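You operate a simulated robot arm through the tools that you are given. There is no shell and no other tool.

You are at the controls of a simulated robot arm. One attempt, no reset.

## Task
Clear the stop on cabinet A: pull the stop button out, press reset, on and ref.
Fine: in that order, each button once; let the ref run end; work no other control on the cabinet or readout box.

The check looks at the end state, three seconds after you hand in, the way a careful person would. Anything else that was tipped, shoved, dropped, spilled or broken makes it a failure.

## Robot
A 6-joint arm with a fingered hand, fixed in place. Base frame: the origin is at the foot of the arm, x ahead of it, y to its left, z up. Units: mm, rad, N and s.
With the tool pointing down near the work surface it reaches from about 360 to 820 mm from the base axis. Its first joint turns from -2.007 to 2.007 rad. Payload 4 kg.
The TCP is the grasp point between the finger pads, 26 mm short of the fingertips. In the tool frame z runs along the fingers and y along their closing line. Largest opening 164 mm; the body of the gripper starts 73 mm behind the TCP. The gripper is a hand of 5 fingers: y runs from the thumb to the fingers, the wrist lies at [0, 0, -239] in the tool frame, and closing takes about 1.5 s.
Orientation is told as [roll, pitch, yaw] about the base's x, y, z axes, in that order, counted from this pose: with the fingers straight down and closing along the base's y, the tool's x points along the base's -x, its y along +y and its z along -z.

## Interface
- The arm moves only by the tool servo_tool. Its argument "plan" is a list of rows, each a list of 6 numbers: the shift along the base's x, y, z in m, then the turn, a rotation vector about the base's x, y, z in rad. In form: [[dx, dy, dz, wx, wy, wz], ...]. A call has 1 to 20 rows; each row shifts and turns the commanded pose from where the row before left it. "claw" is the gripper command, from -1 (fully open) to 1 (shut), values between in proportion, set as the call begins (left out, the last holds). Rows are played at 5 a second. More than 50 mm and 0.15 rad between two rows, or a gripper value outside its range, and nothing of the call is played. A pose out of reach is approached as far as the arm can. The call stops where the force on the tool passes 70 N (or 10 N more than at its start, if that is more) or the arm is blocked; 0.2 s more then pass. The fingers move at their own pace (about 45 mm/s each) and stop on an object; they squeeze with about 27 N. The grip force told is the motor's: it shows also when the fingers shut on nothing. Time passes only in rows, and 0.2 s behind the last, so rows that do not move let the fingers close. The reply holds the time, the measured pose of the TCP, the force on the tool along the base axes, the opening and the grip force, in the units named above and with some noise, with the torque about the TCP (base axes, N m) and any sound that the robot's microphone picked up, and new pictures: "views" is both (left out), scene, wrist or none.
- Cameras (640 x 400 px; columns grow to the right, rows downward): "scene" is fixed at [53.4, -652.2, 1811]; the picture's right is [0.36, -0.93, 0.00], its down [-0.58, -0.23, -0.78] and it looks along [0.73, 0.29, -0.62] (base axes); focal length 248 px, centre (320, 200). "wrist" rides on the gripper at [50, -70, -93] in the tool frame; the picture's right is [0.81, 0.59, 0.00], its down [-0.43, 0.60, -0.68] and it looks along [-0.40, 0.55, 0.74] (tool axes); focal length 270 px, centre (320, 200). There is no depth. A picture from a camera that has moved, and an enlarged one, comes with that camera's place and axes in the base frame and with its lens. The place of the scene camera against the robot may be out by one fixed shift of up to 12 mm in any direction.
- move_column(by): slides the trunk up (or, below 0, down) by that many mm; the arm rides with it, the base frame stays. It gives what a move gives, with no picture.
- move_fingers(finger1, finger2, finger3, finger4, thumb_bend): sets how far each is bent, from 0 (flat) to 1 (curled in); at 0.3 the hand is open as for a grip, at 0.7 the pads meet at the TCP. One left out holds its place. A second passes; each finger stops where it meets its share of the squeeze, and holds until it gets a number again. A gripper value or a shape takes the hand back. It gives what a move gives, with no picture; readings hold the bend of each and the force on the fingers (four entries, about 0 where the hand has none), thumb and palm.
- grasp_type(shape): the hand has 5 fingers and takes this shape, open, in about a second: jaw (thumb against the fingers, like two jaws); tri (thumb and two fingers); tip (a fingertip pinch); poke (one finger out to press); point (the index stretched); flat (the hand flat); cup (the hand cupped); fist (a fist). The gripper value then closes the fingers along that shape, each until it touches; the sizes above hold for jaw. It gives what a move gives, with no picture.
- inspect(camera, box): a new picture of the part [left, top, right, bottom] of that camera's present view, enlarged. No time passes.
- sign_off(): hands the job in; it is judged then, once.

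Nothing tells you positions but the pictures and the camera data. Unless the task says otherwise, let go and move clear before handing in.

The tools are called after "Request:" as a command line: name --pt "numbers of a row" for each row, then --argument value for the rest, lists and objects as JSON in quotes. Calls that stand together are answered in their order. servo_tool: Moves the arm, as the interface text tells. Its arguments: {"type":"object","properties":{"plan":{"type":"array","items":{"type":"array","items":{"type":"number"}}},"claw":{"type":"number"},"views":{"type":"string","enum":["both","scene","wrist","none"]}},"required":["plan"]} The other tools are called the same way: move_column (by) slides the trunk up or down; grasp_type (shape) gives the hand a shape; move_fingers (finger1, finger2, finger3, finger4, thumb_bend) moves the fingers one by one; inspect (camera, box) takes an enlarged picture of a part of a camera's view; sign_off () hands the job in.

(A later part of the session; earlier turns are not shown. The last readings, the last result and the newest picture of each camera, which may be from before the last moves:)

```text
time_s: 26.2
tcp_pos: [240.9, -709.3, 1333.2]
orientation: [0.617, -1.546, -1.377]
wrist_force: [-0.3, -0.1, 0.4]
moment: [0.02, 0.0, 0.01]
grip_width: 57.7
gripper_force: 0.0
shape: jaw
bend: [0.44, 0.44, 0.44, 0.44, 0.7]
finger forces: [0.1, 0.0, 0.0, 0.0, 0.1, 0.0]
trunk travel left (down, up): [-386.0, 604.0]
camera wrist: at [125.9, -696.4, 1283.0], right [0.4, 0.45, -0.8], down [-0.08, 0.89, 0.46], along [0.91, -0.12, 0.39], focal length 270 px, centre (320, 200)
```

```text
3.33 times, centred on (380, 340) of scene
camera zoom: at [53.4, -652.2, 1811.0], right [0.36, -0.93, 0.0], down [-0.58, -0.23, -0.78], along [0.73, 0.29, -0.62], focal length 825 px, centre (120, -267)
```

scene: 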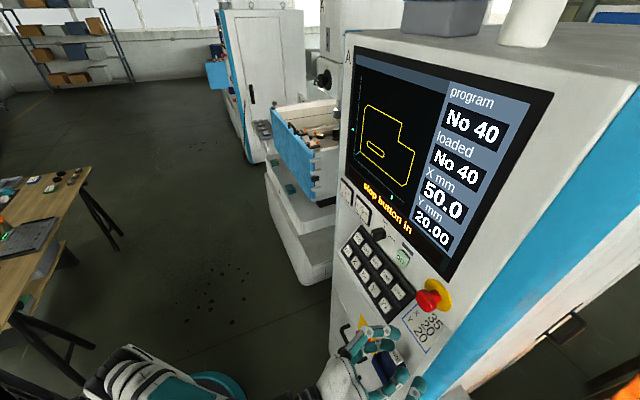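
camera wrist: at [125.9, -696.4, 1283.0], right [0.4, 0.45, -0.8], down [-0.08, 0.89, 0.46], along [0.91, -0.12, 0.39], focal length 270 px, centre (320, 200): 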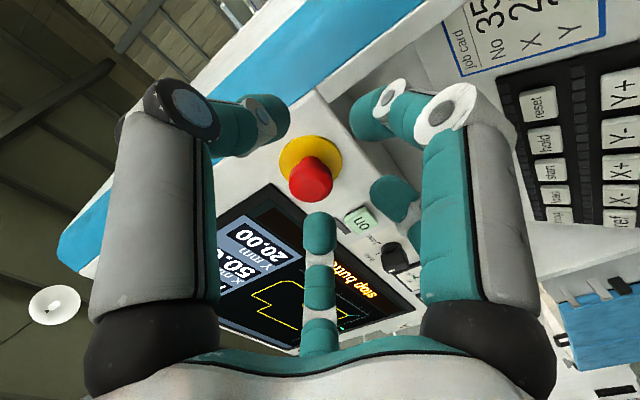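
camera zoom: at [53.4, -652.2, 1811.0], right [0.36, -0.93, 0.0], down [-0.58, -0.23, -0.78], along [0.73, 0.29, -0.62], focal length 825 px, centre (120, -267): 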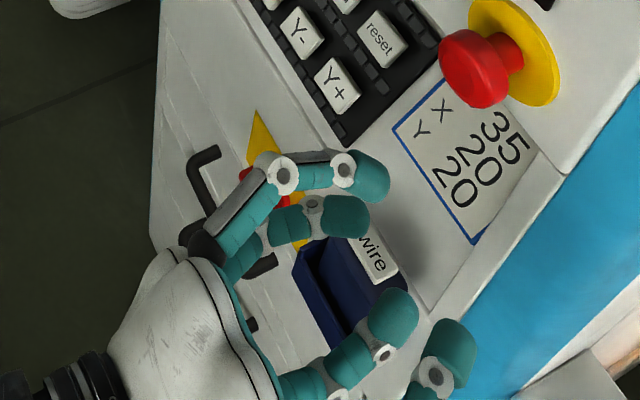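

In the jaw shape the thumb closes from the right and the fingers close from the left onto the tool axis, so centring the axis on the stop cap will work. I'll go to a standoff about 70 mm in front of the cap and check alignment.

Request:
servo_tool --pt "0 0 0.022 0 0 0" --pt "0 0 0.021 0 0 0" --pt "0.025 0.011 0 0 0 0" --pt "0.024 0.011 0 0 0 0" --pt "0 0 0 0 0 0" --claw 0.0

Request:
inspect --camera "wrist" --box '[220, 100, 420, 250]'

Request:
inspect --camera "scene" --box '[340, 240, 500, 360]'

```text
time_s: 27.4
tcp_pos: [289.3, -689.9, 1376.7]
orientation: [0.611, -1.545, -1.37]
wrist_force: [-0.3, 0.0, -1.0]
moment: [0.05, 0.0, 0.0]
grip_width: 81.8
gripper_force: 0.1
shape: jaw
bend: [0.37, 0.37, 0.37, 0.37, 0.7]
finger forces: [0.0, 0.0, 0.0, 0.0, 0.0, 0.2]
trunk travel left (down, up): [-386.0, 604.0]
camera wrist: at [174.5, -675.4, 1326.6], right [0.4, 0.45, -0.8], down [-0.08, 0.89, 0.45], along [0.91, -0.12, 0.39], focal length 270 px, centre (320, 200)
```

scene: 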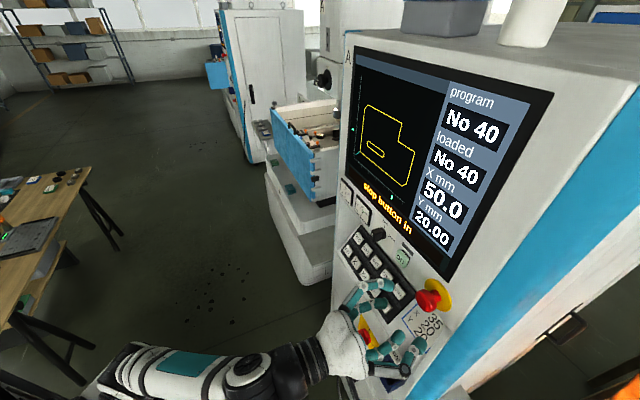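
wrist: 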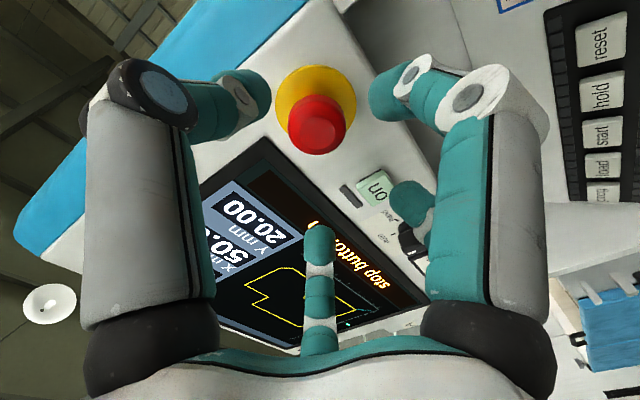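

```text
2.67 times, centred on (320, 175) of wrist
camera zoom: at [174.5, -675.4, 1326.6], right [0.4, 0.45, -0.8], down [-0.08, 0.89, 0.45], along [0.91, -0.12, 0.39], focal length 721 px, centre (320, 267)
```

zoom: 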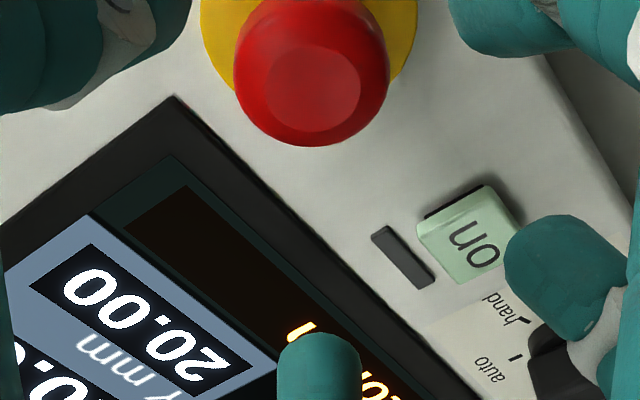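

```text
3.33 times, centred on (420, 300) of scene
camera zoom: at [53.4, -652.2, 1811.0], right [0.36, -0.93, 0.0], down [-0.58, -0.23, -0.78], along [0.73, 0.29, -0.62], focal length 825 px, centre (-13, -133)
```

zoom: 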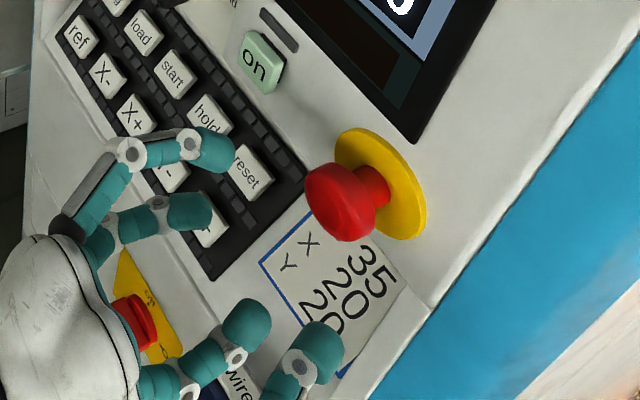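

The cap front refines to about (339, -737.5, 1376.5). The fingers are open around the axis, so I'll advance two thirds of the way and check.

Request:
servo_tool --pt "0.012 -0.0115 0 0 0 0" --pt "0.012 -0.0115 0 0 0 0" --pt "0.012 -0.0115 0 0 0 0"

Request:
inspect --camera "wrist" --box '[220, 60, 440, 260]'

Request:
inspect --camera "scene" --box '[360, 240, 480, 350]'

```text
time_s: 28.2
tcp_pos: [316.9, -716.1, 1372.3]
orientation: [0.612, -1.545, -1.37]
wrist_force: [0.8, -1.6, -0.1]
moment: [-0.01, 0.03, 0.0]
grip_width: 81.4
gripper_force: 0.0
shape: jaw
bend: [0.37, 0.37, 0.37, 0.37, 0.7]
finger forces: [0.0, 0.1, 0.0, 0.1, 0.0, 0.1]
out of reach, approached as far as the arm can: row 3
trunk travel left (down, up): [-386.0, 604.0]
camera wrist: at [201.2, -700.5, 1321.5], right [0.4, 0.45, -0.8], down [-0.08, 0.89, 0.46], along [0.91, -0.12, 0.39], focal length 270 px, centre (320, 200)
```

scene: 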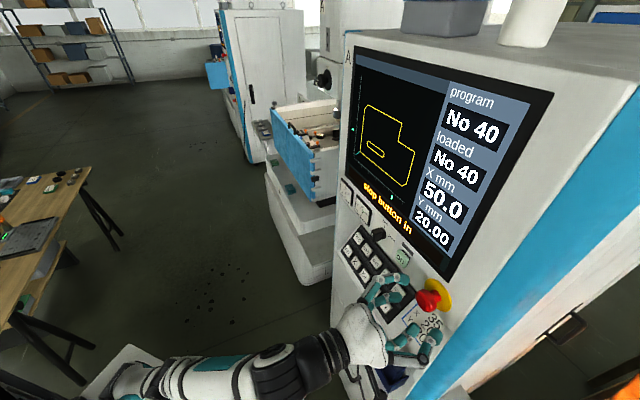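
wrist: 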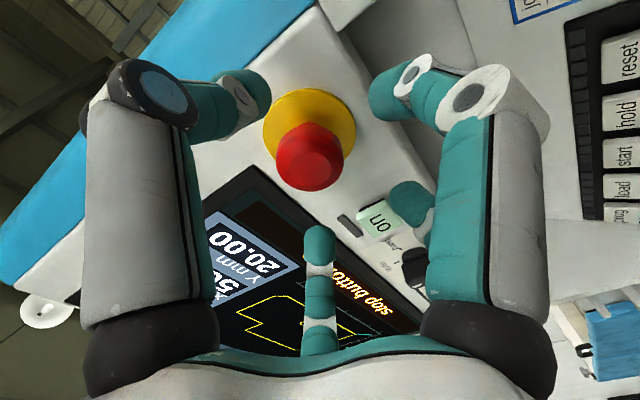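

```text
2.00 times, centred on (330, 160) of wrist
camera zoom: at [201.2, -700.5, 1321.5], right [0.4, 0.45, -0.8], down [-0.08, 0.89, 0.46], along [0.91, -0.12, 0.39], focal length 541 px, centre (300, 280)
```

zoom: 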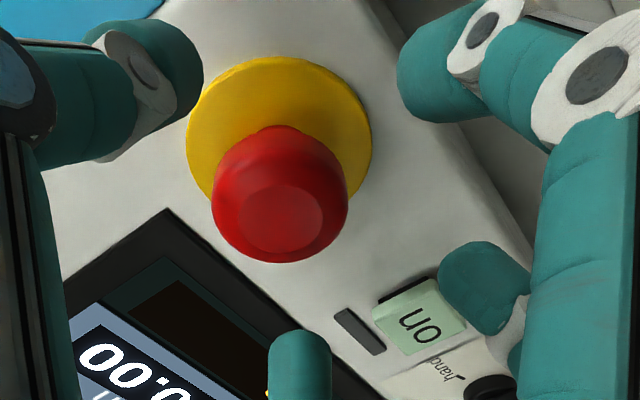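

```text
3.64 times, centred on (420, 295) of scene
camera zoom: at [53.4, -652.2, 1811.0], right [0.36, -0.93, 0.0], down [-0.58, -0.23, -0.78], along [0.73, 0.29, -0.62], focal length 900 px, centre (-44, -146)
```

zoom: 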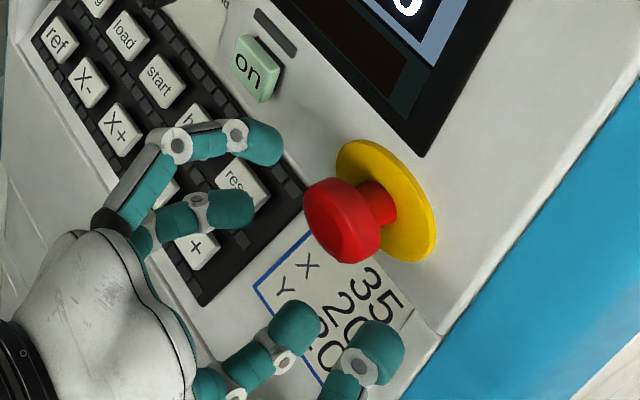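

The arm is at its upper reach with the trunk this low. I'll back off, raise the trunk a bit, and come back in at the same height.

Request:
servo_tool --pt "-0.015 0.015 0 0 0 0" --pt "-0.015 0.015 0 0 0 0" --pt "-0.01 0.01 0 0 0 0" --views "none"

Request:
move_column --by 90

Request:
servo_tool --pt "0 0 -0.022 0 0 0" --pt "0 0 -0.022 0 0 0" --pt "0 0 -0.022 0 0 0" --pt "0 0 -0.02 0 0 0"

```text
time_s: 29.0
tcp_pos: [279.3, -695.0, 1393.9]
orientation: [0.603, -1.543, -1.364]
wrist_force: [-0.2, 0.2, -0.1]
moment: [0.0, 0.0, 0.03]
grip_width: 81.7
gripper_force: 0.0
shape: jaw
bend: [0.37, 0.37, 0.37, 0.37, 0.7]
finger forces: [0.1, 0.1, 0.0, 0.0, 0.0, 0.1]
out of reach, approached as far as the arm can: row 1, 2, 3
trunk travel left (down, up): [-386.0, 604.0]
```

```text
time_s: 30.2
tcp_pos: [280.1, -694.2, 1482.6]
orientation: [0.597, -1.545, -1.357]
wrist_force: [0.2, 0.9, 1.0]
moment: [0.02, -0.01, -0.01]
grip_width: 81.7
gripper_force: 0.1
shape: jaw
bend: [0.37, 0.37, 0.37, 0.37, 0.7]
finger forces: [0.1, 0.0, 0.0, 0.0, 0.1, 0.1]
trunk travel left (down, up): [-476.0, 514.0]
```

```text
time_s: 31.2
tcp_pos: [285.0, -738.7, 1436.1]
orientation: [0.592, -1.543, -1.349]
wrist_force: [-0.2, -0.7, -0.2]
moment: [0.0, 0.0, 0.03]
grip_width: 81.8
gripper_force: 0.1
shape: jaw
bend: [0.37, 0.37, 0.37, 0.37, 0.7]
finger forces: [0.1, 0.1, 0.1, 0.1, 0.1, 0.0]
out of reach, approached as far as the arm can: row 1, 2, 3, 4
trunk travel left (down, up): [-476.0, 514.0]
camera wrist: at [168.5, -723.2, 1386.6], right [0.4, 0.45, -0.8], down [-0.08, 0.89, 0.46], along [0.91, -0.12, 0.39], focal length 270 px, centre (320, 200)
```

scene: 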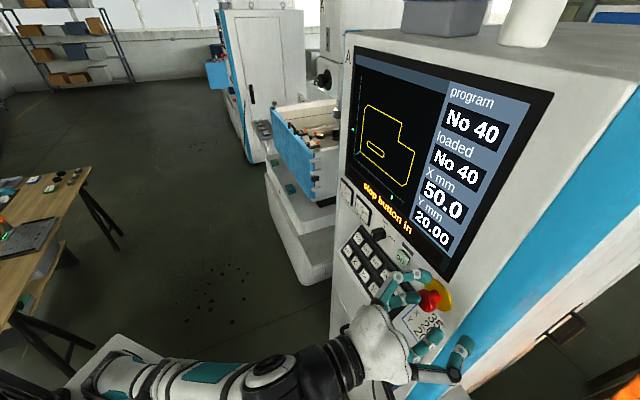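
wrist: 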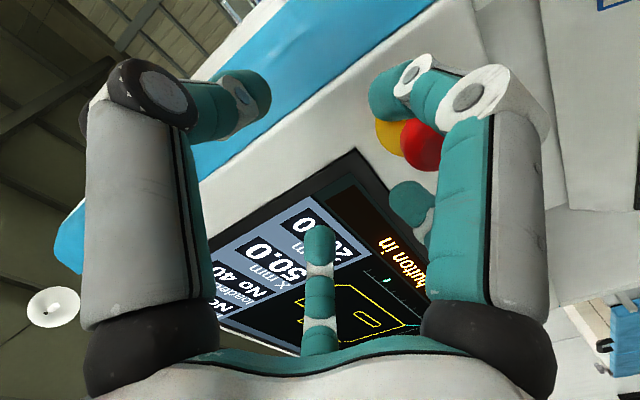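

The reachable window at this level pose is narrow: the wrist has to stay near full extension. I'll back off a little, set the trunk to an in-between height, and approach from there.

Request:
servo_tool --pt "-0.015 0.015 0.005 0 0 0" --pt "-0.015 0.015 0.005 0 0 0" --views "none"

```text
time_s: 31.8
tcp_pos: [253.1, -719.8, 1459.8]
orientation: [0.579, -1.544, -1.337]
wrist_force: [0.1, -0.2, 0.2]
moment: [0.05, 0.01, -0.01]
grip_width: 81.4
gripper_force: 0.0
shape: jaw
bend: [0.37, 0.37, 0.37, 0.37, 0.7]
finger forces: [0.0, 0.1, 0.0, 0.1, 0.0, 0.1]
out of reach, approached as far as the arm can: row 1, 2
trunk travel left (down, up): [-476.0, 514.0]
```

Request:
move_column --by -50

Request:
servo_tool --pt "0.018 0.005 -0.011 0 0 0" --pt "0.018 0.005 -0.011 0 0 0" --pt "0.017 0.005 -0.012 0 0 0"

```text
time_s: 32.8
tcp_pos: [254.0, -720.3, 1407.2]
orientation: [0.576, -1.544, -1.333]
wrist_force: [0.0, -0.1, -0.7]
moment: [0.0, 0.04, -0.01]
grip_width: 81.8
gripper_force: 0.1
shape: jaw
bend: [0.37, 0.37, 0.37, 0.37, 0.7]
finger forces: [0.1, 0.0, 0.0, 0.1, 0.0, 0.0]
trunk travel left (down, up): [-426.0, 564.0]
```

```text
time_s: 33.6
tcp_pos: [309.5, -726.4, 1395.8]
orientation: [0.528, -1.544, -1.285]
wrist_force: [0.8, -0.7, -0.7]
moment: [0.01, 0.01, -0.03]
grip_width: 81.8
gripper_force: 0.0
shape: jaw
bend: [0.37, 0.37, 0.37, 0.37, 0.7]
finger forces: [0.0, 0.0, 0.0, 0.0, 0.0, 0.0]
out of reach, approached as far as the arm can: row 1, 2, 3
trunk travel left (down, up): [-426.0, 564.0]
camera wrist: at [193.1, -712.1, 1345.7], right [0.4, 0.45, -0.8], down [-0.08, 0.89, 0.46], along [0.91, -0.12, 0.39], focal length 270 px, centre (320, 200)
```

scene: 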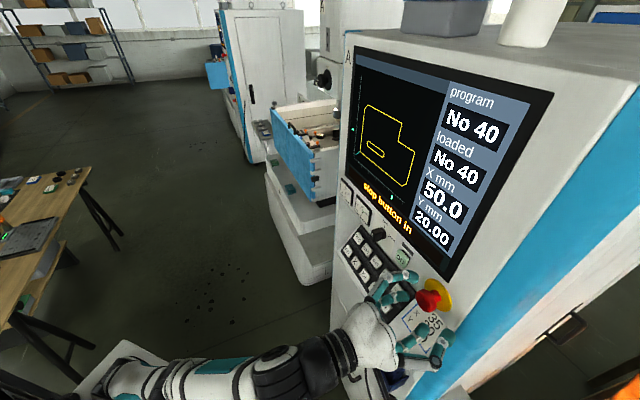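
wrist: 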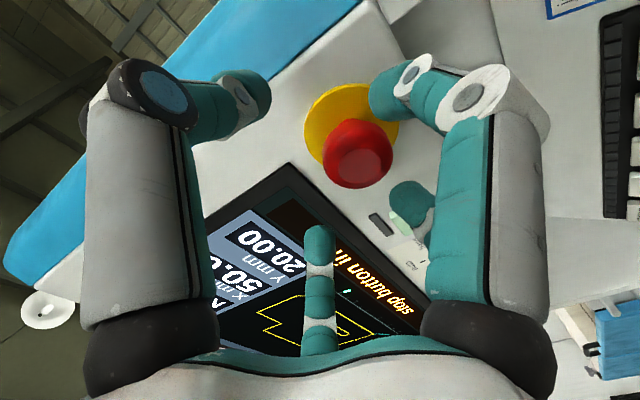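

Levelling exactly costs too much reach, so I'll tilt the tool about 10° downward while backing off. That should open up a lot of room, and then I'll raise the trunk.

Request:
servo_tool --pt "-0.015 0.015 0 0.04 0.04 0" --pt "-0.015 0.015 0 0.05 0.05 0" --pt "-0.01 0.01 0 0.04 0.04 0" --views "wrist"

```text
time_s: 34.4
tcp_pos: [269.1, -686.4, 1396.1]
orientation: [0.094, -1.364, -0.854]
wrist_force: [-0.2, 0.3, 0.2]
moment: [-0.01, 0.0, 0.0]
grip_width: 81.9
gripper_force: 0.2
shape: jaw
bend: [0.37, 0.37, 0.37, 0.37, 0.7]
finger forces: [0.0, 0.0, 0.0, 0.0, 0.0, 0.0]
out of reach, approached as far as the arm can: row 1
trunk travel left (down, up): [-426.0, 564.0]
camera wrist: at [148.3, -666.9, 1365.0], right [0.3, 0.55, -0.78], down [-0.01, 0.82, 0.57], along [0.95, -0.16, 0.25], focal length 270 px, centre (320, 200)
```

wrist: 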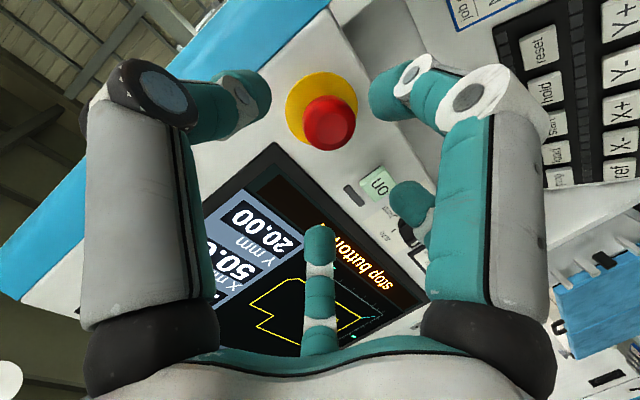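

That freed it up. I'll raise the trunk 80 mm and come down to cap height at the standoff.

Request:
move_column --by 80

Request:
servo_tool --pt "0.005 -0.001 -0.024 0 0 0" --pt "0.005 -0.001 -0.024 0 0 0" --pt "0.005 -0.002 -0.024 0 0 0" --pt "0.005 -0.002 -0.024 0 0 0" --views "wrist"

```text
time_s: 35.5
tcp_pos: [269.2, -687.7, 1476.9]
orientation: [0.094, -1.363, -0.855]
wrist_force: [-1.1, -0.4, 0.6]
moment: [-0.02, 0.02, 0.03]
grip_width: 81.9
gripper_force: 0.0
shape: jaw
bend: [0.37, 0.37, 0.37, 0.37, 0.7]
finger forces: [0.0, 0.0, 0.1, 0.0, 0.0, 0.0]
trunk travel left (down, up): [-506.0, 484.0]
```

```text
time_s: 36.5
tcp_pos: [290.2, -692.9, 1381.5]
orientation: [0.089, -1.364, -0.848]
wrist_force: [-0.2, -0.8, -0.2]
moment: [-0.07, 0.03, -0.01]
grip_width: 81.5
gripper_force: 0.1
shape: jaw
bend: [0.37, 0.37, 0.37, 0.37, 0.7]
finger forces: [0.0, 0.1, 0.0, 0.0, 0.0, 0.0]
trunk travel left (down, up): [-506.0, 484.0]
camera wrist: at [169.3, -673.8, 1349.0], right [0.3, 0.55, -0.78], down [-0.01, 0.82, 0.57], along [0.95, -0.16, 0.25], focal length 270 px, centre (320, 200)
```

wrist: 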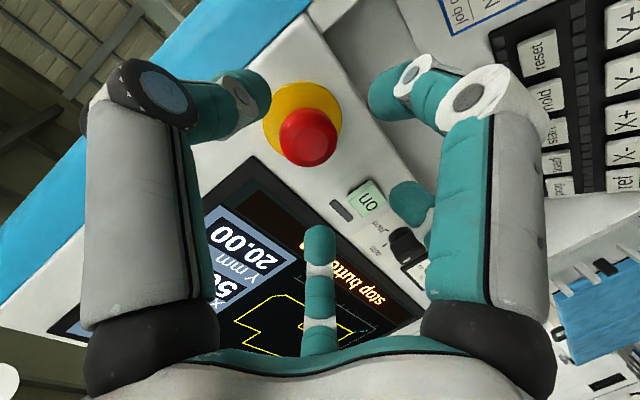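

Everything is in reach now. I'll advance toward the cap.

Request:
servo_tool --pt "0.011 -0.01 -0.0005 0 0 0" --pt "0.011 -0.01 -0.0005 0 0 0" --pt "0.008 -0.007 -0.0005 0 0 0"

Request:
inspect --camera "wrist" --box '[220, 60, 440, 260]'

Request:
inspect --camera "scene" --box '[360, 240, 480, 350]'

```text
time_s: 37.3
tcp_pos: [320.7, -721.8, 1378.8]
orientation: [0.092, -1.365, -0.854]
wrist_force: [-0.1, 0.3, 0.0]
moment: [0.0, 0.02, 0.03]
grip_width: 81.9
gripper_force: 0.0
shape: jaw
bend: [0.37, 0.37, 0.37, 0.37, 0.7]
finger forces: [0.1, 0.0, 0.1, 0.0, 0.0, 0.0]
trunk travel left (down, up): [-506.0, 484.0]
camera wrist: at [199.5, -701.4, 1347.2], right [0.3, 0.55, -0.78], down [-0.01, 0.82, 0.57], along [0.95, -0.16, 0.25], focal length 270 px, centre (320, 200)
```

scene: 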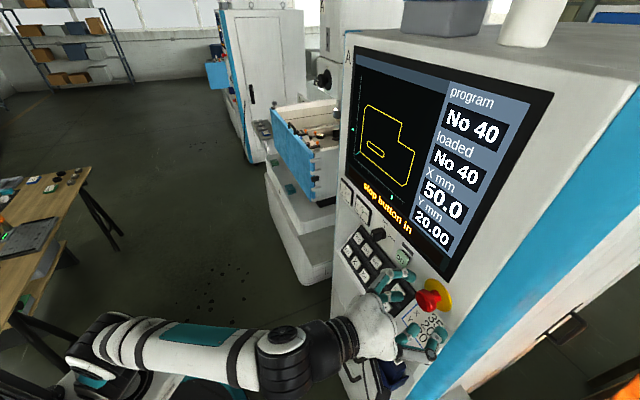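
wrist: 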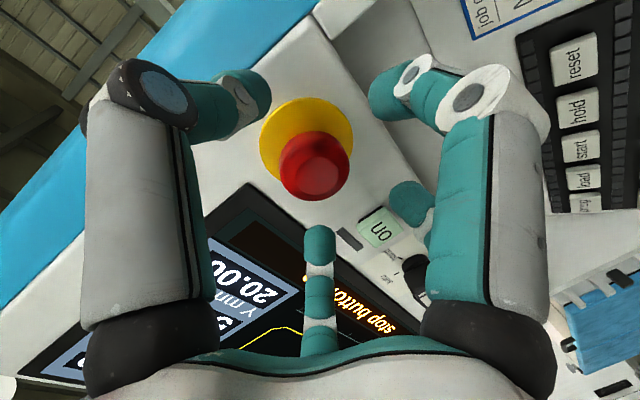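

```text
2.00 times, centred on (330, 160) of wrist
camera zoom: at [199.5, -701.4, 1347.2], right [0.3, 0.55, -0.78], down [-0.01, 0.82, 0.57], along [0.95, -0.16, 0.25], focal length 541 px, centre (300, 280)
```

zoom: 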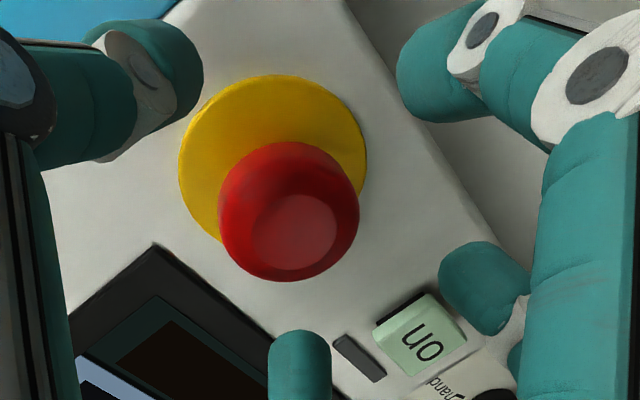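

```text
3.64 times, centred on (420, 295) of scene
camera zoom: at [53.4, -652.2, 1811.0], right [0.36, -0.93, 0.0], down [-0.58, -0.23, -0.78], along [0.73, 0.29, -0.62], focal length 900 px, centre (-44, -146)
```

zoom: 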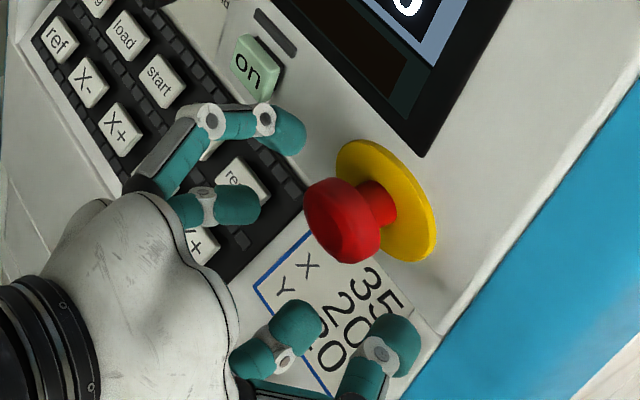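

Request:
servo_tool --pt "0.007 -0.006 0.0 0 0 0" --pt "0.006 -0.005 0.0005 0 0 0"

Request:
inspect --camera "wrist" --box '[220, 60, 440, 260]'

Request:
inspect --camera "scene" --box '[360, 240, 480, 350]'

```text
time_s: 37.9
tcp_pos: [334.9, -732.1, 1378.7]
orientation: [0.094, -1.363, -0.853]
wrist_force: [0.6, 0.0, -0.1]
moment: [-0.04, 0.02, -0.03]
grip_width: 81.9
gripper_force: 0.1
shape: jaw
bend: [0.37, 0.37, 0.37, 0.37, 0.7]
finger forces: [0.0, 0.1, 0.0, 0.0, 0.0, 0.1]
trunk travel left (down, up): [-506.0, 484.0]
camera wrist: at [213.0, -712.5, 1347.2], right [0.3, 0.55, -0.78], down [-0.01, 0.82, 0.57], along [0.95, -0.16, 0.25], focal length 270 px, centre (320, 200)
```

scene: 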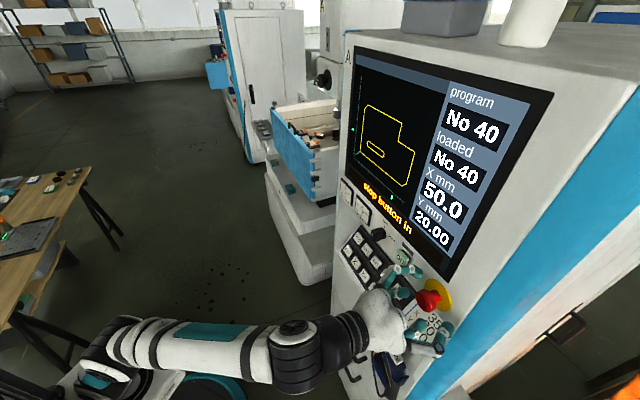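
wrist: 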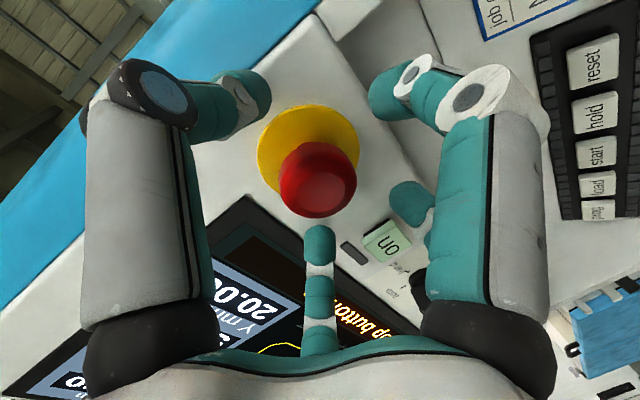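

```text
2.00 times, centred on (330, 160) of wrist
camera zoom: at [213.0, -712.5, 1347.2], right [0.3, 0.55, -0.78], down [-0.01, 0.82, 0.57], along [0.95, -0.16, 0.25], focal length 541 px, centre (300, 280)
```

zoom: 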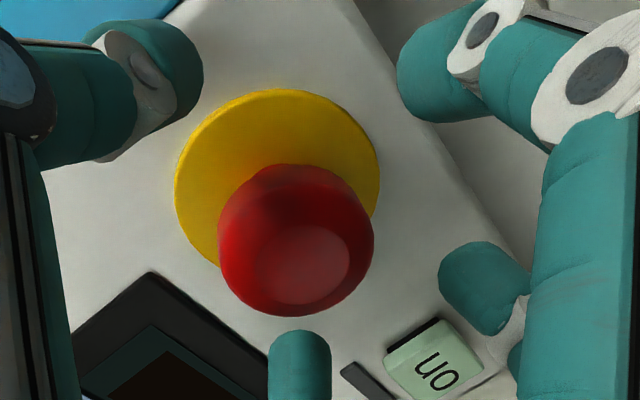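

```text
3.64 times, centred on (420, 295) of scene
camera zoom: at [53.4, -652.2, 1811.0], right [0.36, -0.93, 0.0], down [-0.58, -0.23, -0.78], along [0.73, 0.29, -0.62], focal length 900 px, centre (-44, -146)
```

zoom: 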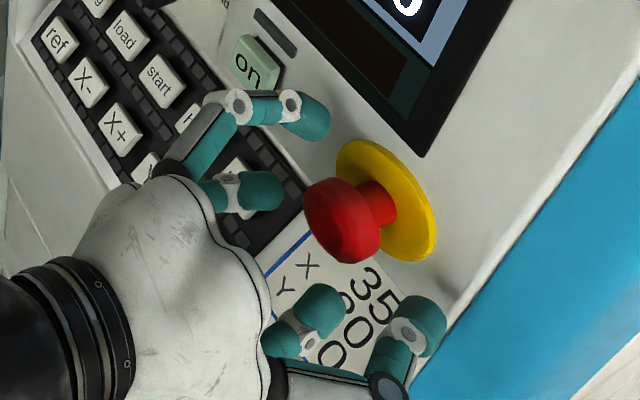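

The cap sits between the digits with room to the panel, so I'll close on it.

Request:
servo_tool --pt "0 0 0 0 0 0" --pt "0 0 0 0 0 0" --pt "0 0 0 0 0 0" --pt "0 0 0 0 0 0" --pt "0 0 0 0 0 0" --pt "0 0 0 0 0 0" --pt "0 0 0 0 0 0" --claw 1.0

Request:
inspect --camera "scene" --box '[360, 240, 480, 350]'

Request:
inspect --camera "wrist" --box '[220, 60, 440, 260]'

```text
time_s: 39.5
tcp_pos: [334.3, -733.1, 1379.7]
orientation: [0.095, -1.364, -0.855]
wrist_force: [1.7, -0.6, -1.6]
moment: [-0.04, -0.01, 0.05]
grip_width: 32.8
gripper_force: 26.8
shape: jaw
bend: [0.78, 0.79, 0.52, 0.52, 0.7]
finger forces: [23.3, 23.5, 23.9, 23.8, 24.4, 0.0]
trunk travel left (down, up): [-506.0, 484.0]
camera wrist: at [213.2, -712.5, 1346.9], right [0.3, 0.55, -0.78], down [-0.01, 0.82, 0.57], along [0.95, -0.16, 0.25], focal length 270 px, centre (320, 200)
```

scene: 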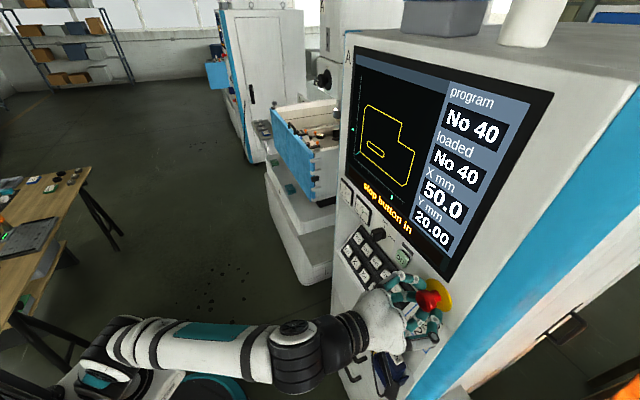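
wrist: 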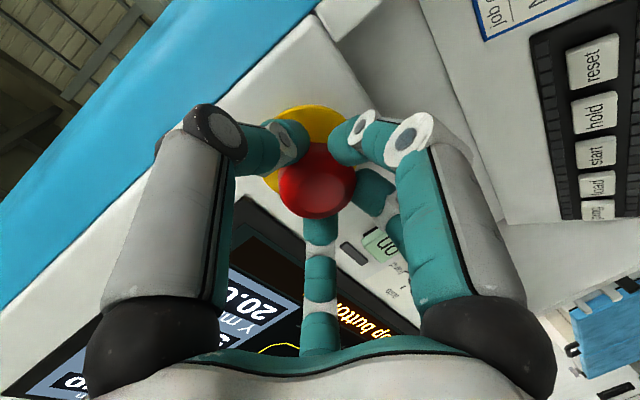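

```text
3.64 times, centred on (420, 295) of scene
camera zoom: at [53.4, -652.2, 1811.0], right [0.36, -0.93, 0.0], down [-0.58, -0.23, -0.78], along [0.73, 0.29, -0.62], focal length 900 px, centre (-44, -146)
```

zoom: 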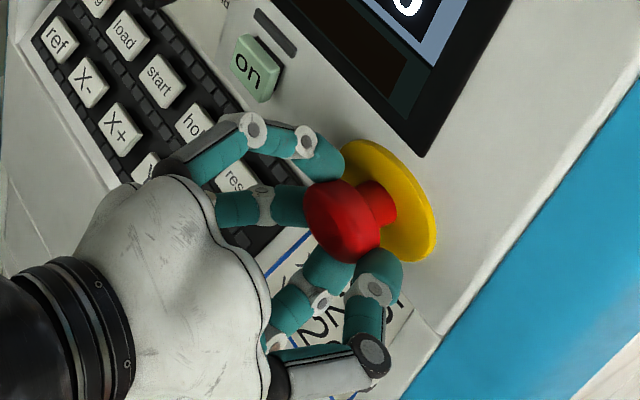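

```text
2.00 times, centred on (330, 160) of wrist
camera zoom: at [213.2, -712.5, 1346.9], right [0.3, 0.55, -0.78], down [-0.01, 0.82, 0.57], along [0.95, -0.16, 0.25], focal length 541 px, centre (300, 280)
```

zoom: 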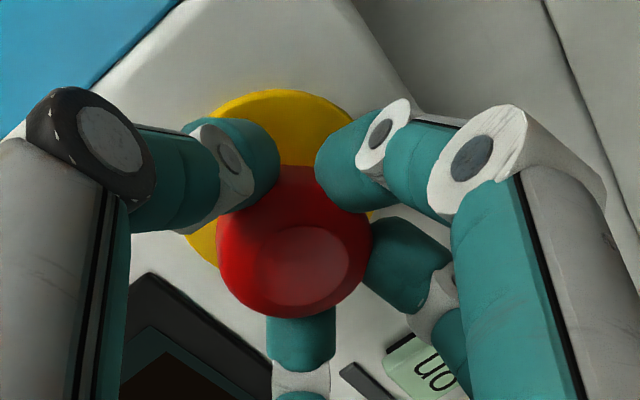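

There's firm contact from all digits around the cap. I'll pull straight out along the panel normal in small steps.

Request:
servo_tool --pt "-0.002 0.002 0 0 0 0" --pt "-0.002 0.002 0 0 0 0" --pt "-0.002 0.002 0 0 0 0" --pt "-0.002 0.002 0 0 0 0"

Request:
inspect --camera "scene" --box '[340, 160, 480, 340]'

```text
time_s: 40.5
tcp_pos: [328.5, -725.5, 1378.6]
orientation: [0.096, -1.362, -0.854]
wrist_force: [13.7, -12.5, 4.2]
moment: [-0.17, -0.09, 0.04]
grip_width: 32.6
gripper_force: 27.3
shape: jaw
bend: [0.78, 0.79, 0.52, 0.52, 0.7]
finger forces: [21.8, 22.0, 23.4, 26.3, 22.2, 0.0]
trunk travel left (down, up): [-506.0, 484.0]
camera wrist: at [206.9, -706.3, 1346.6], right [0.3, 0.55, -0.78], down [-0.01, 0.82, 0.57], along [0.96, -0.16, 0.25], focal length 270 px, centre (320, 200)
```

scene: 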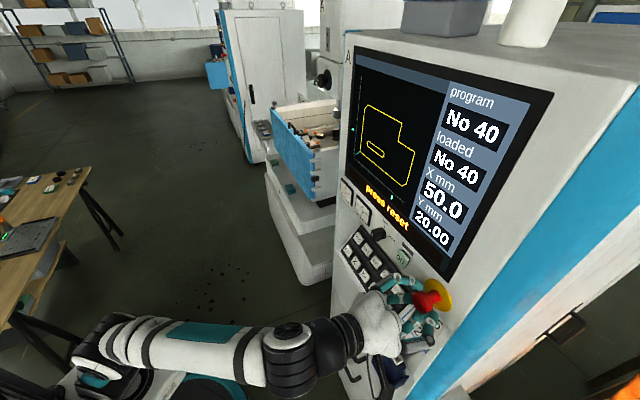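
wrist: 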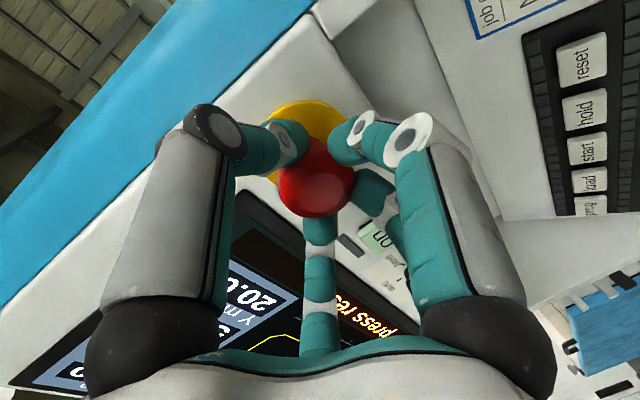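

```text
2.22 times, centred on (410, 250) of scene
camera zoom: at [53.4, -652.2, 1811.0], right [0.36, -0.93, 0.0], down [-0.58, -0.23, -0.78], along [0.73, 0.29, -0.62], focal length 550 px, centre (120, 89)
```

zoom: 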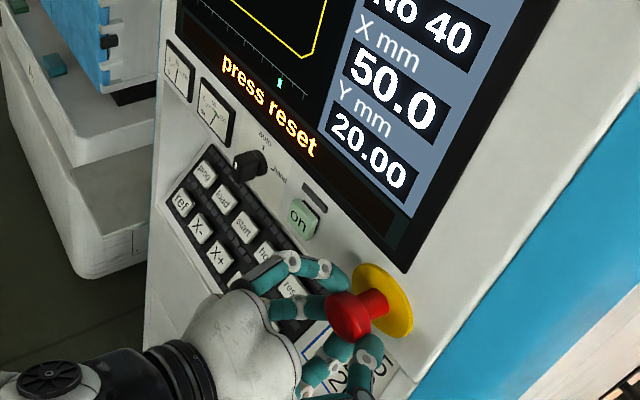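

The screen now reads "press reset", so the stop is out. I'll open the fingers evenly and retreat straight back.

Request:
servo_tool --pt "0 0 0 0 0 0" --pt "0 0 0 0 0 0" --pt "0 0 0 0 0 0" --pt "0 0 0 0 0 0" --pt "0 0 0 0 0 0" --pt "0 0 0 0 0 0" --claw -0.1

Request:
inspect --camera "scene" --box '[340, 160, 480, 340]'

```text
time_s: 41.9
tcp_pos: [325.7, -723.3, 1379.7]
orientation: [0.094, -1.364, -0.855]
wrist_force: [1.3, 0.0, -0.3]
moment: [0.03, -0.02, -0.01]
grip_width: 89.5
gripper_force: 0.0
shape: jaw
bend: [0.35, 0.35, 0.35, 0.35, 0.7]
finger forces: [0.0, 0.0, 0.0, 0.0, 0.0, 0.0]
trunk travel left (down, up): [-506.0, 484.0]
camera wrist: at [203.6, -704.6, 1347.5], right [0.3, 0.55, -0.78], down [-0.01, 0.82, 0.57], along [0.95, -0.16, 0.25], focal length 270 px, centre (320, 200)
```

scene: 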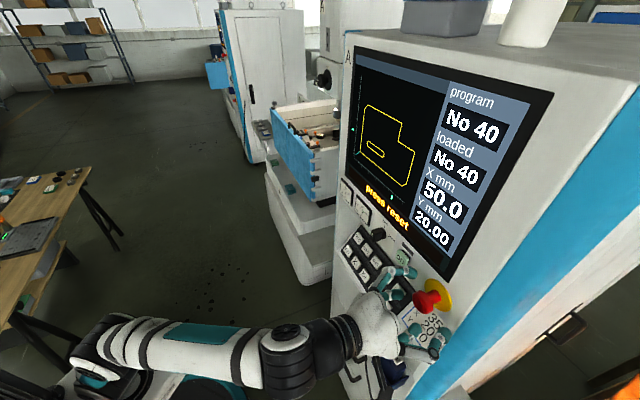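
wrist: 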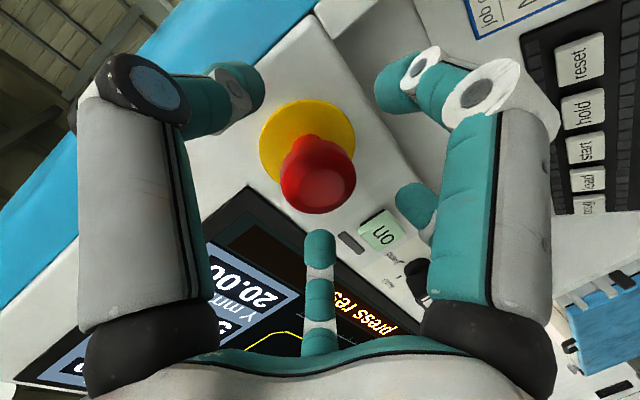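

```text
2.22 times, centred on (410, 250) of scene
camera zoom: at [53.4, -652.2, 1811.0], right [0.36, -0.93, 0.0], down [-0.58, -0.23, -0.78], along [0.73, 0.29, -0.62], focal length 550 px, centre (120, 89)
```

zoom: 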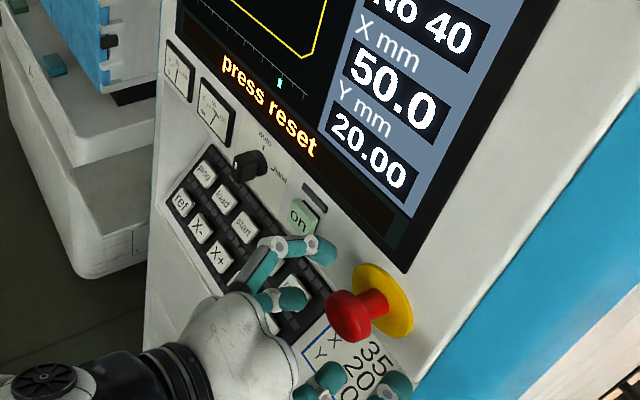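

The stop stays out. I'll retreat, tilt the hand down more, and form the pointing finger again.

Request:
servo_tool --pt "-0.015 0.015 0 0 0 0" --pt "-0.015 0.015 0 0 0 0" --pt "-0.015 0.015 0 0.03 0.03 0" --pt "-0.01 0.01 0 0.05 0.05 0" --pt "-0.01 0.01 0 0.05 0.05 0" --pt "0 0 0 0.05 0.05 0" --claw -0.4

Request:
move_fingers --finger1 0.0 --finger2 1.0 --finger3 1.0 --finger4 1.0 --thumb_bend 0.0

Request:
move_fingers --thumb_bend 1.0

Request:
move_fingers --finger1 0.55

Request:
inspect --camera "wrist" --box '[0, 0, 640, 400]'

Request:
inspect --camera "scene" --box '[280, 220, 480, 400]'

```text
time_s: 43.3
tcp_pos: [258.2, -657.4, 1378.8]
orientation: [0.056, -1.11, -0.817]
wrist_force: [-0.2, -0.7, -0.7]
moment: [0.01, 0.02, 0.0]
grip_width: 114.5
gripper_force: 0.1
shape: jaw
bend: [0.3, 0.3, 0.3, 0.3, 0.68]
finger forces: [0.1, 0.0, 0.0, 0.1, 0.1, 0.0]
trunk travel left (down, up): [-506.0, 484.0]
camera wrist: at [134.6, -635.6, 1373.2], right [0.16, 0.69, -0.71], down [0.1, 0.7, 0.7], along [0.98, -0.19, 0.04], focal length 270 px, centre (320, 200)
```

scene: 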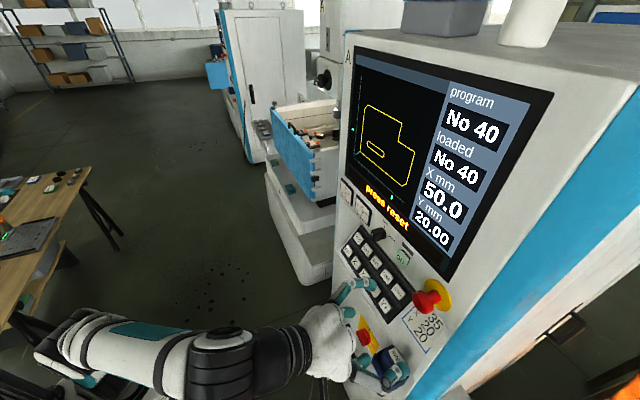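
wrist: 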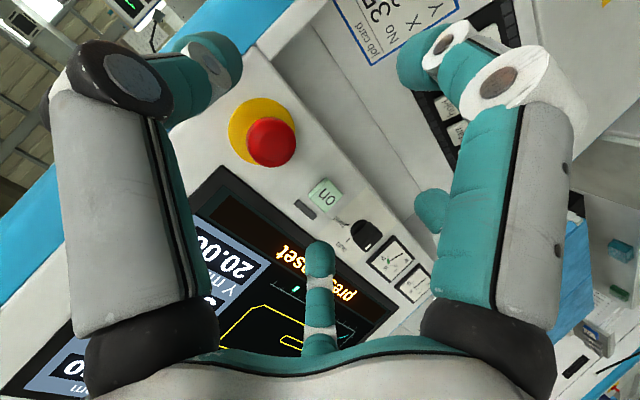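

```text
time_s: 44.3
tcp_pos: [259.4, -658.1, 1379.0]
orientation: [0.055, -1.111, -0.816]
wrist_force: [-0.1, 0.0, -0.9]
moment: [0.0, 0.0, -0.03]
grip_width: 123.3
gripper_force: 0.1
shape: fingers
bend: [0.01, 0.78, 0.76, 0.78, 0.0]
finger forces: [0.0, 0.0, 0.0, 0.0, 0.0, 0.0]
trunk travel left (down, up): [-506.0, 484.0]
```

```text
time_s: 45.3
tcp_pos: [257.9, -658.9, 1379.2]
orientation: [0.057, -1.11, -0.816]
wrist_force: [0.7, -0.1, 0.8]
moment: [-0.02, 0.01, 0.01]
grip_width: 104.0
gripper_force: 0.2
shape: fingers
bend: [0.01, 0.92, 0.91, 1.0, 0.87]
finger forces: [0.0, 0.0, 0.0, 0.1, 0.0, 0.0]
trunk travel left (down, up): [-506.0, 484.0]
```

```text
time_s: 46.3
tcp_pos: [259.2, -658.3, 1379.8]
orientation: [0.054, -1.109, -0.817]
wrist_force: [-0.3, -0.8, 0.2]
moment: [0.02, 0.02, 0.01]
grip_width: 36.7
gripper_force: 0.1
shape: fingers
bend: [0.55, 0.98, 0.98, 1.0, 0.91]
finger forces: [0.0, 0.0, 0.1, 0.1, 0.0, 0.0]
trunk travel left (down, up): [-506.0, 484.0]
```

```text
1.00 times, centred on (320, 200) of wrist (not enlarged: the box is as wide or as high as the picture)
camera zoom: at [134.7, -635.5, 1373.2], right [0.16, 0.69, -0.71], down [0.1, 0.7, 0.7], along [0.98, -0.19, 0.04], focal length 270 px, centre (320, 200)
```

zoom: 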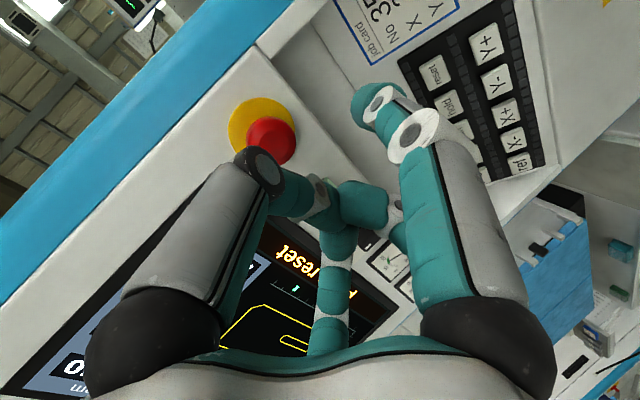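

```text
2.22 times, centred on (380, 310) of scene
camera zoom: at [53.4, -652.2, 1811.0], right [0.36, -0.93, 0.0], down [-0.58, -0.23, -0.78], along [0.73, 0.29, -0.62], focal length 550 px, centre (187, -44)
```

zoom: 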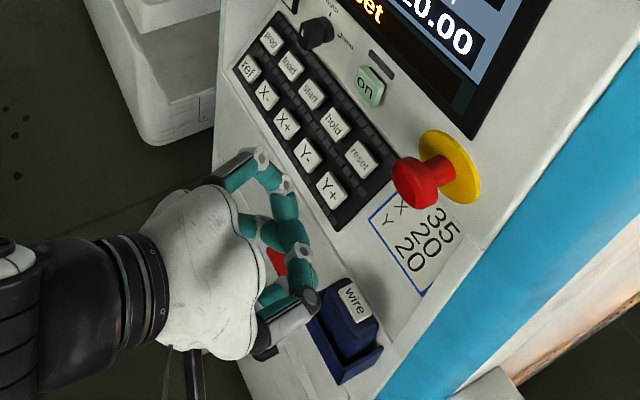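

The fingers seem to have met the thumb on the way in. I'll open the thumb, let the fingers curl fully, and then fold it again.

Request:
move_fingers --thumb_bend 0.0 --finger1 0.0

Request:
move_fingers --finger2 1.0 --finger3 1.0 --finger4 1.0

Request:
inspect --camera "wrist" --box '[0, 0, 640, 400]'

Request:
move_fingers --thumb_bend 1.0

Request:
move_fingers --finger1 0.55

Request:
inspect --camera "wrist" --box '[0, 0, 640, 400]'

Request:
inspect --camera "scene" --box '[280, 220, 480, 400]'

```text
time_s: 47.3
tcp_pos: [259.2, -658.4, 1378.9]
orientation: [0.056, -1.111, -0.817]
wrist_force: [-0.3, -0.6, -0.4]
moment: [0.01, 0.01, 0.01]
grip_width: 123.3
gripper_force: 0.1
shape: fingers
bend: [0.01, 0.97, 0.97, 1.0, 0.0]
finger forces: [0.0, 0.1, 0.0, 0.1, 0.1, 0.1]
trunk travel left (down, up): [-506.0, 484.0]
```

```text
time_s: 48.3
tcp_pos: [258.4, -658.6, 1379.5]
orientation: [0.056, -1.111, -0.816]
wrist_force: [-0.2, 0.2, 0.5]
moment: [-0.02, 0.03, -0.01]
grip_width: 123.5
gripper_force: 0.0
shape: fingers
bend: [0.01, 0.97, 0.97, 1.0, 0.0]
finger forces: [0.0, 0.0, 0.0, 0.0, 0.0, 0.0]
trunk travel left (down, up): [-506.0, 484.0]
```

```text
1.00 times, centred on (320, 200) of wrist (not enlarged: the box is as wide or as high as the picture)
camera zoom: at [134.8, -635.5, 1373.2], right [0.16, 0.69, -0.71], down [0.1, 0.7, 0.7], along [0.98, -0.19, 0.04], focal length 270 px, centre (320, 200)
```

zoom: 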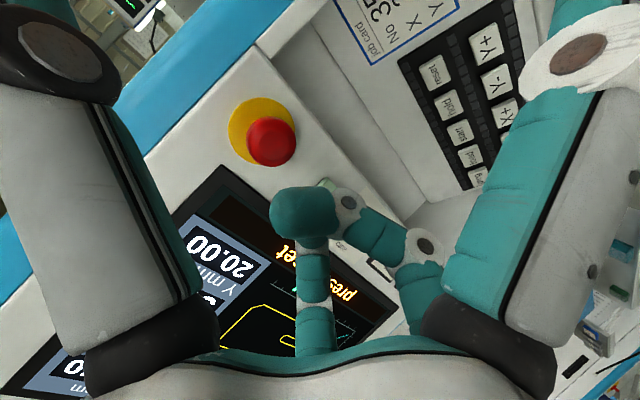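

```text
time_s: 49.3
tcp_pos: [259.5, -658.2, 1378.9]
orientation: [0.055, -1.109, -0.818]
wrist_force: [-0.3, -0.5, -0.9]
moment: [-0.01, 0.01, 0.02]
grip_width: 104.6
gripper_force: 0.0
shape: fingers
bend: [0.01, 1.0, 1.0, 1.0, 0.85]
finger forces: [0.1, 0.0, 0.2, 0.0, 0.0, 0.0]
trunk travel left (down, up): [-506.0, 484.0]
```

```text
time_s: 50.3
tcp_pos: [259.0, -657.8, 1377.6]
orientation: [0.056, -1.109, -0.816]
wrist_force: [-0.4, -0.1, 0.1]
moment: [-0.02, 0.03, -0.02]
grip_width: 33.7
gripper_force: 0.0
shape: fingers
bend: [0.55, 1.0, 1.0, 1.0, 0.85]
finger forces: [0.0, 0.0, 0.1, 0.1, 0.1, 0.0]
trunk travel left (down, up): [-506.0, 484.0]
```

```text
1.00 times, centred on (320, 200) of wrist (not enlarged: the box is as wide or as high as the picture)
camera zoom: at [134.8, -635.5, 1373.2], right [0.16, 0.69, -0.71], down [0.1, 0.7, 0.7], along [0.98, -0.19, 0.04], focal length 270 px, centre (320, 200)
```

zoom: 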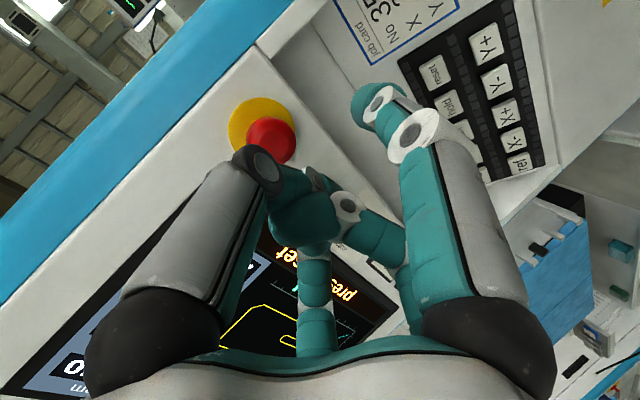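

```text
2.22 times, centred on (380, 310) of scene
camera zoom: at [53.4, -652.2, 1811.0], right [0.36, -0.93, 0.0], down [-0.58, -0.23, -0.78], along [0.73, 0.29, -0.62], focal length 550 px, centre (187, -44)
```

zoom: 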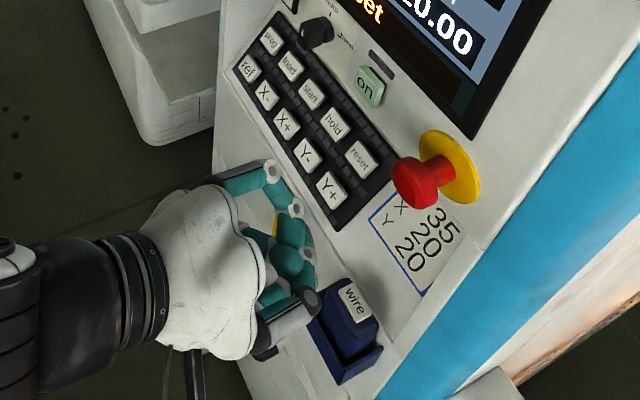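

The finger tips are crossing each other. The "point" shape from an open hand should curl them properly, so I'll open everything first and then apply it.

Request:
move_fingers --finger1 0.0 --finger2 0.2 --finger3 0.2 --finger4 0.2 --thumb_bend 0.0

Request:
grasp_type --shape "point"

Request:
inspect --camera "wrist" --box '[0, 0, 640, 400]'

Request:
inspect --camera "scene" --box '[280, 220, 480, 400]'

```text
time_s: 51.3
tcp_pos: [259.3, -658.5, 1379.0]
orientation: [0.056, -1.11, -0.815]
wrist_force: [1.3, 0.4, 0.3]
moment: [0.0, 0.04, -0.04]
grip_width: 123.4
gripper_force: 0.0
shape: fingers
bend: [0.01, 0.2, 0.2, 0.2, 0.0]
finger forces: [0.1, 0.1, 0.0, 0.0, 0.0, 0.0]
trunk travel left (down, up): [-506.0, 484.0]
```

```text
time_s: 52.2
tcp_pos: [258.9, -658.4, 1378.1]
orientation: [0.055, -1.108, -0.816]
wrist_force: [-0.2, -0.1, 0.8]
moment: [0.01, 0.01, 0.0]
grip_width: 0.0
gripper_force: 0.1
shape: point
bend: [0.7, 0.99, 1.0, 1.0, 0.65]
finger forces: [0.0, 0.1, 0.0, 0.0, 0.1, 0.0]
trunk travel left (down, up): [-506.0, 484.0]
```

```text
1.00 times, centred on (320, 200) of wrist (not enlarged: the box is as wide or as high as the picture)
camera zoom: at [134.7, -635.5, 1373.2], right [0.16, 0.69, -0.71], down [0.1, 0.7, 0.7], along [0.98, -0.19, 0.04], focal length 270 px, centre (320, 200)
```

zoom: 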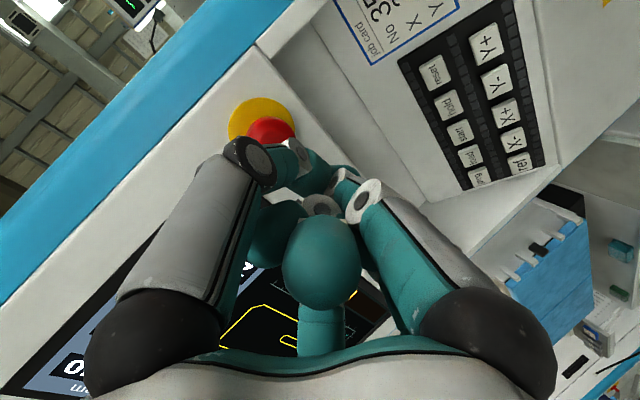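

```text
2.22 times, centred on (380, 310) of scene
camera zoom: at [53.4, -652.2, 1811.0], right [0.36, -0.93, 0.0], down [-0.58, -0.23, -0.78], along [0.73, 0.29, -0.62], focal length 550 px, centre (187, -44)
```

zoom: 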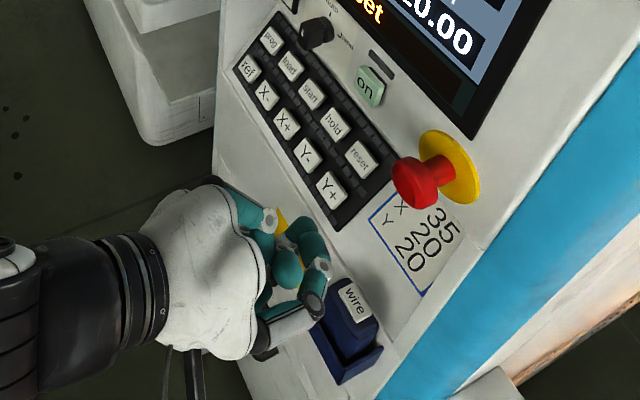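

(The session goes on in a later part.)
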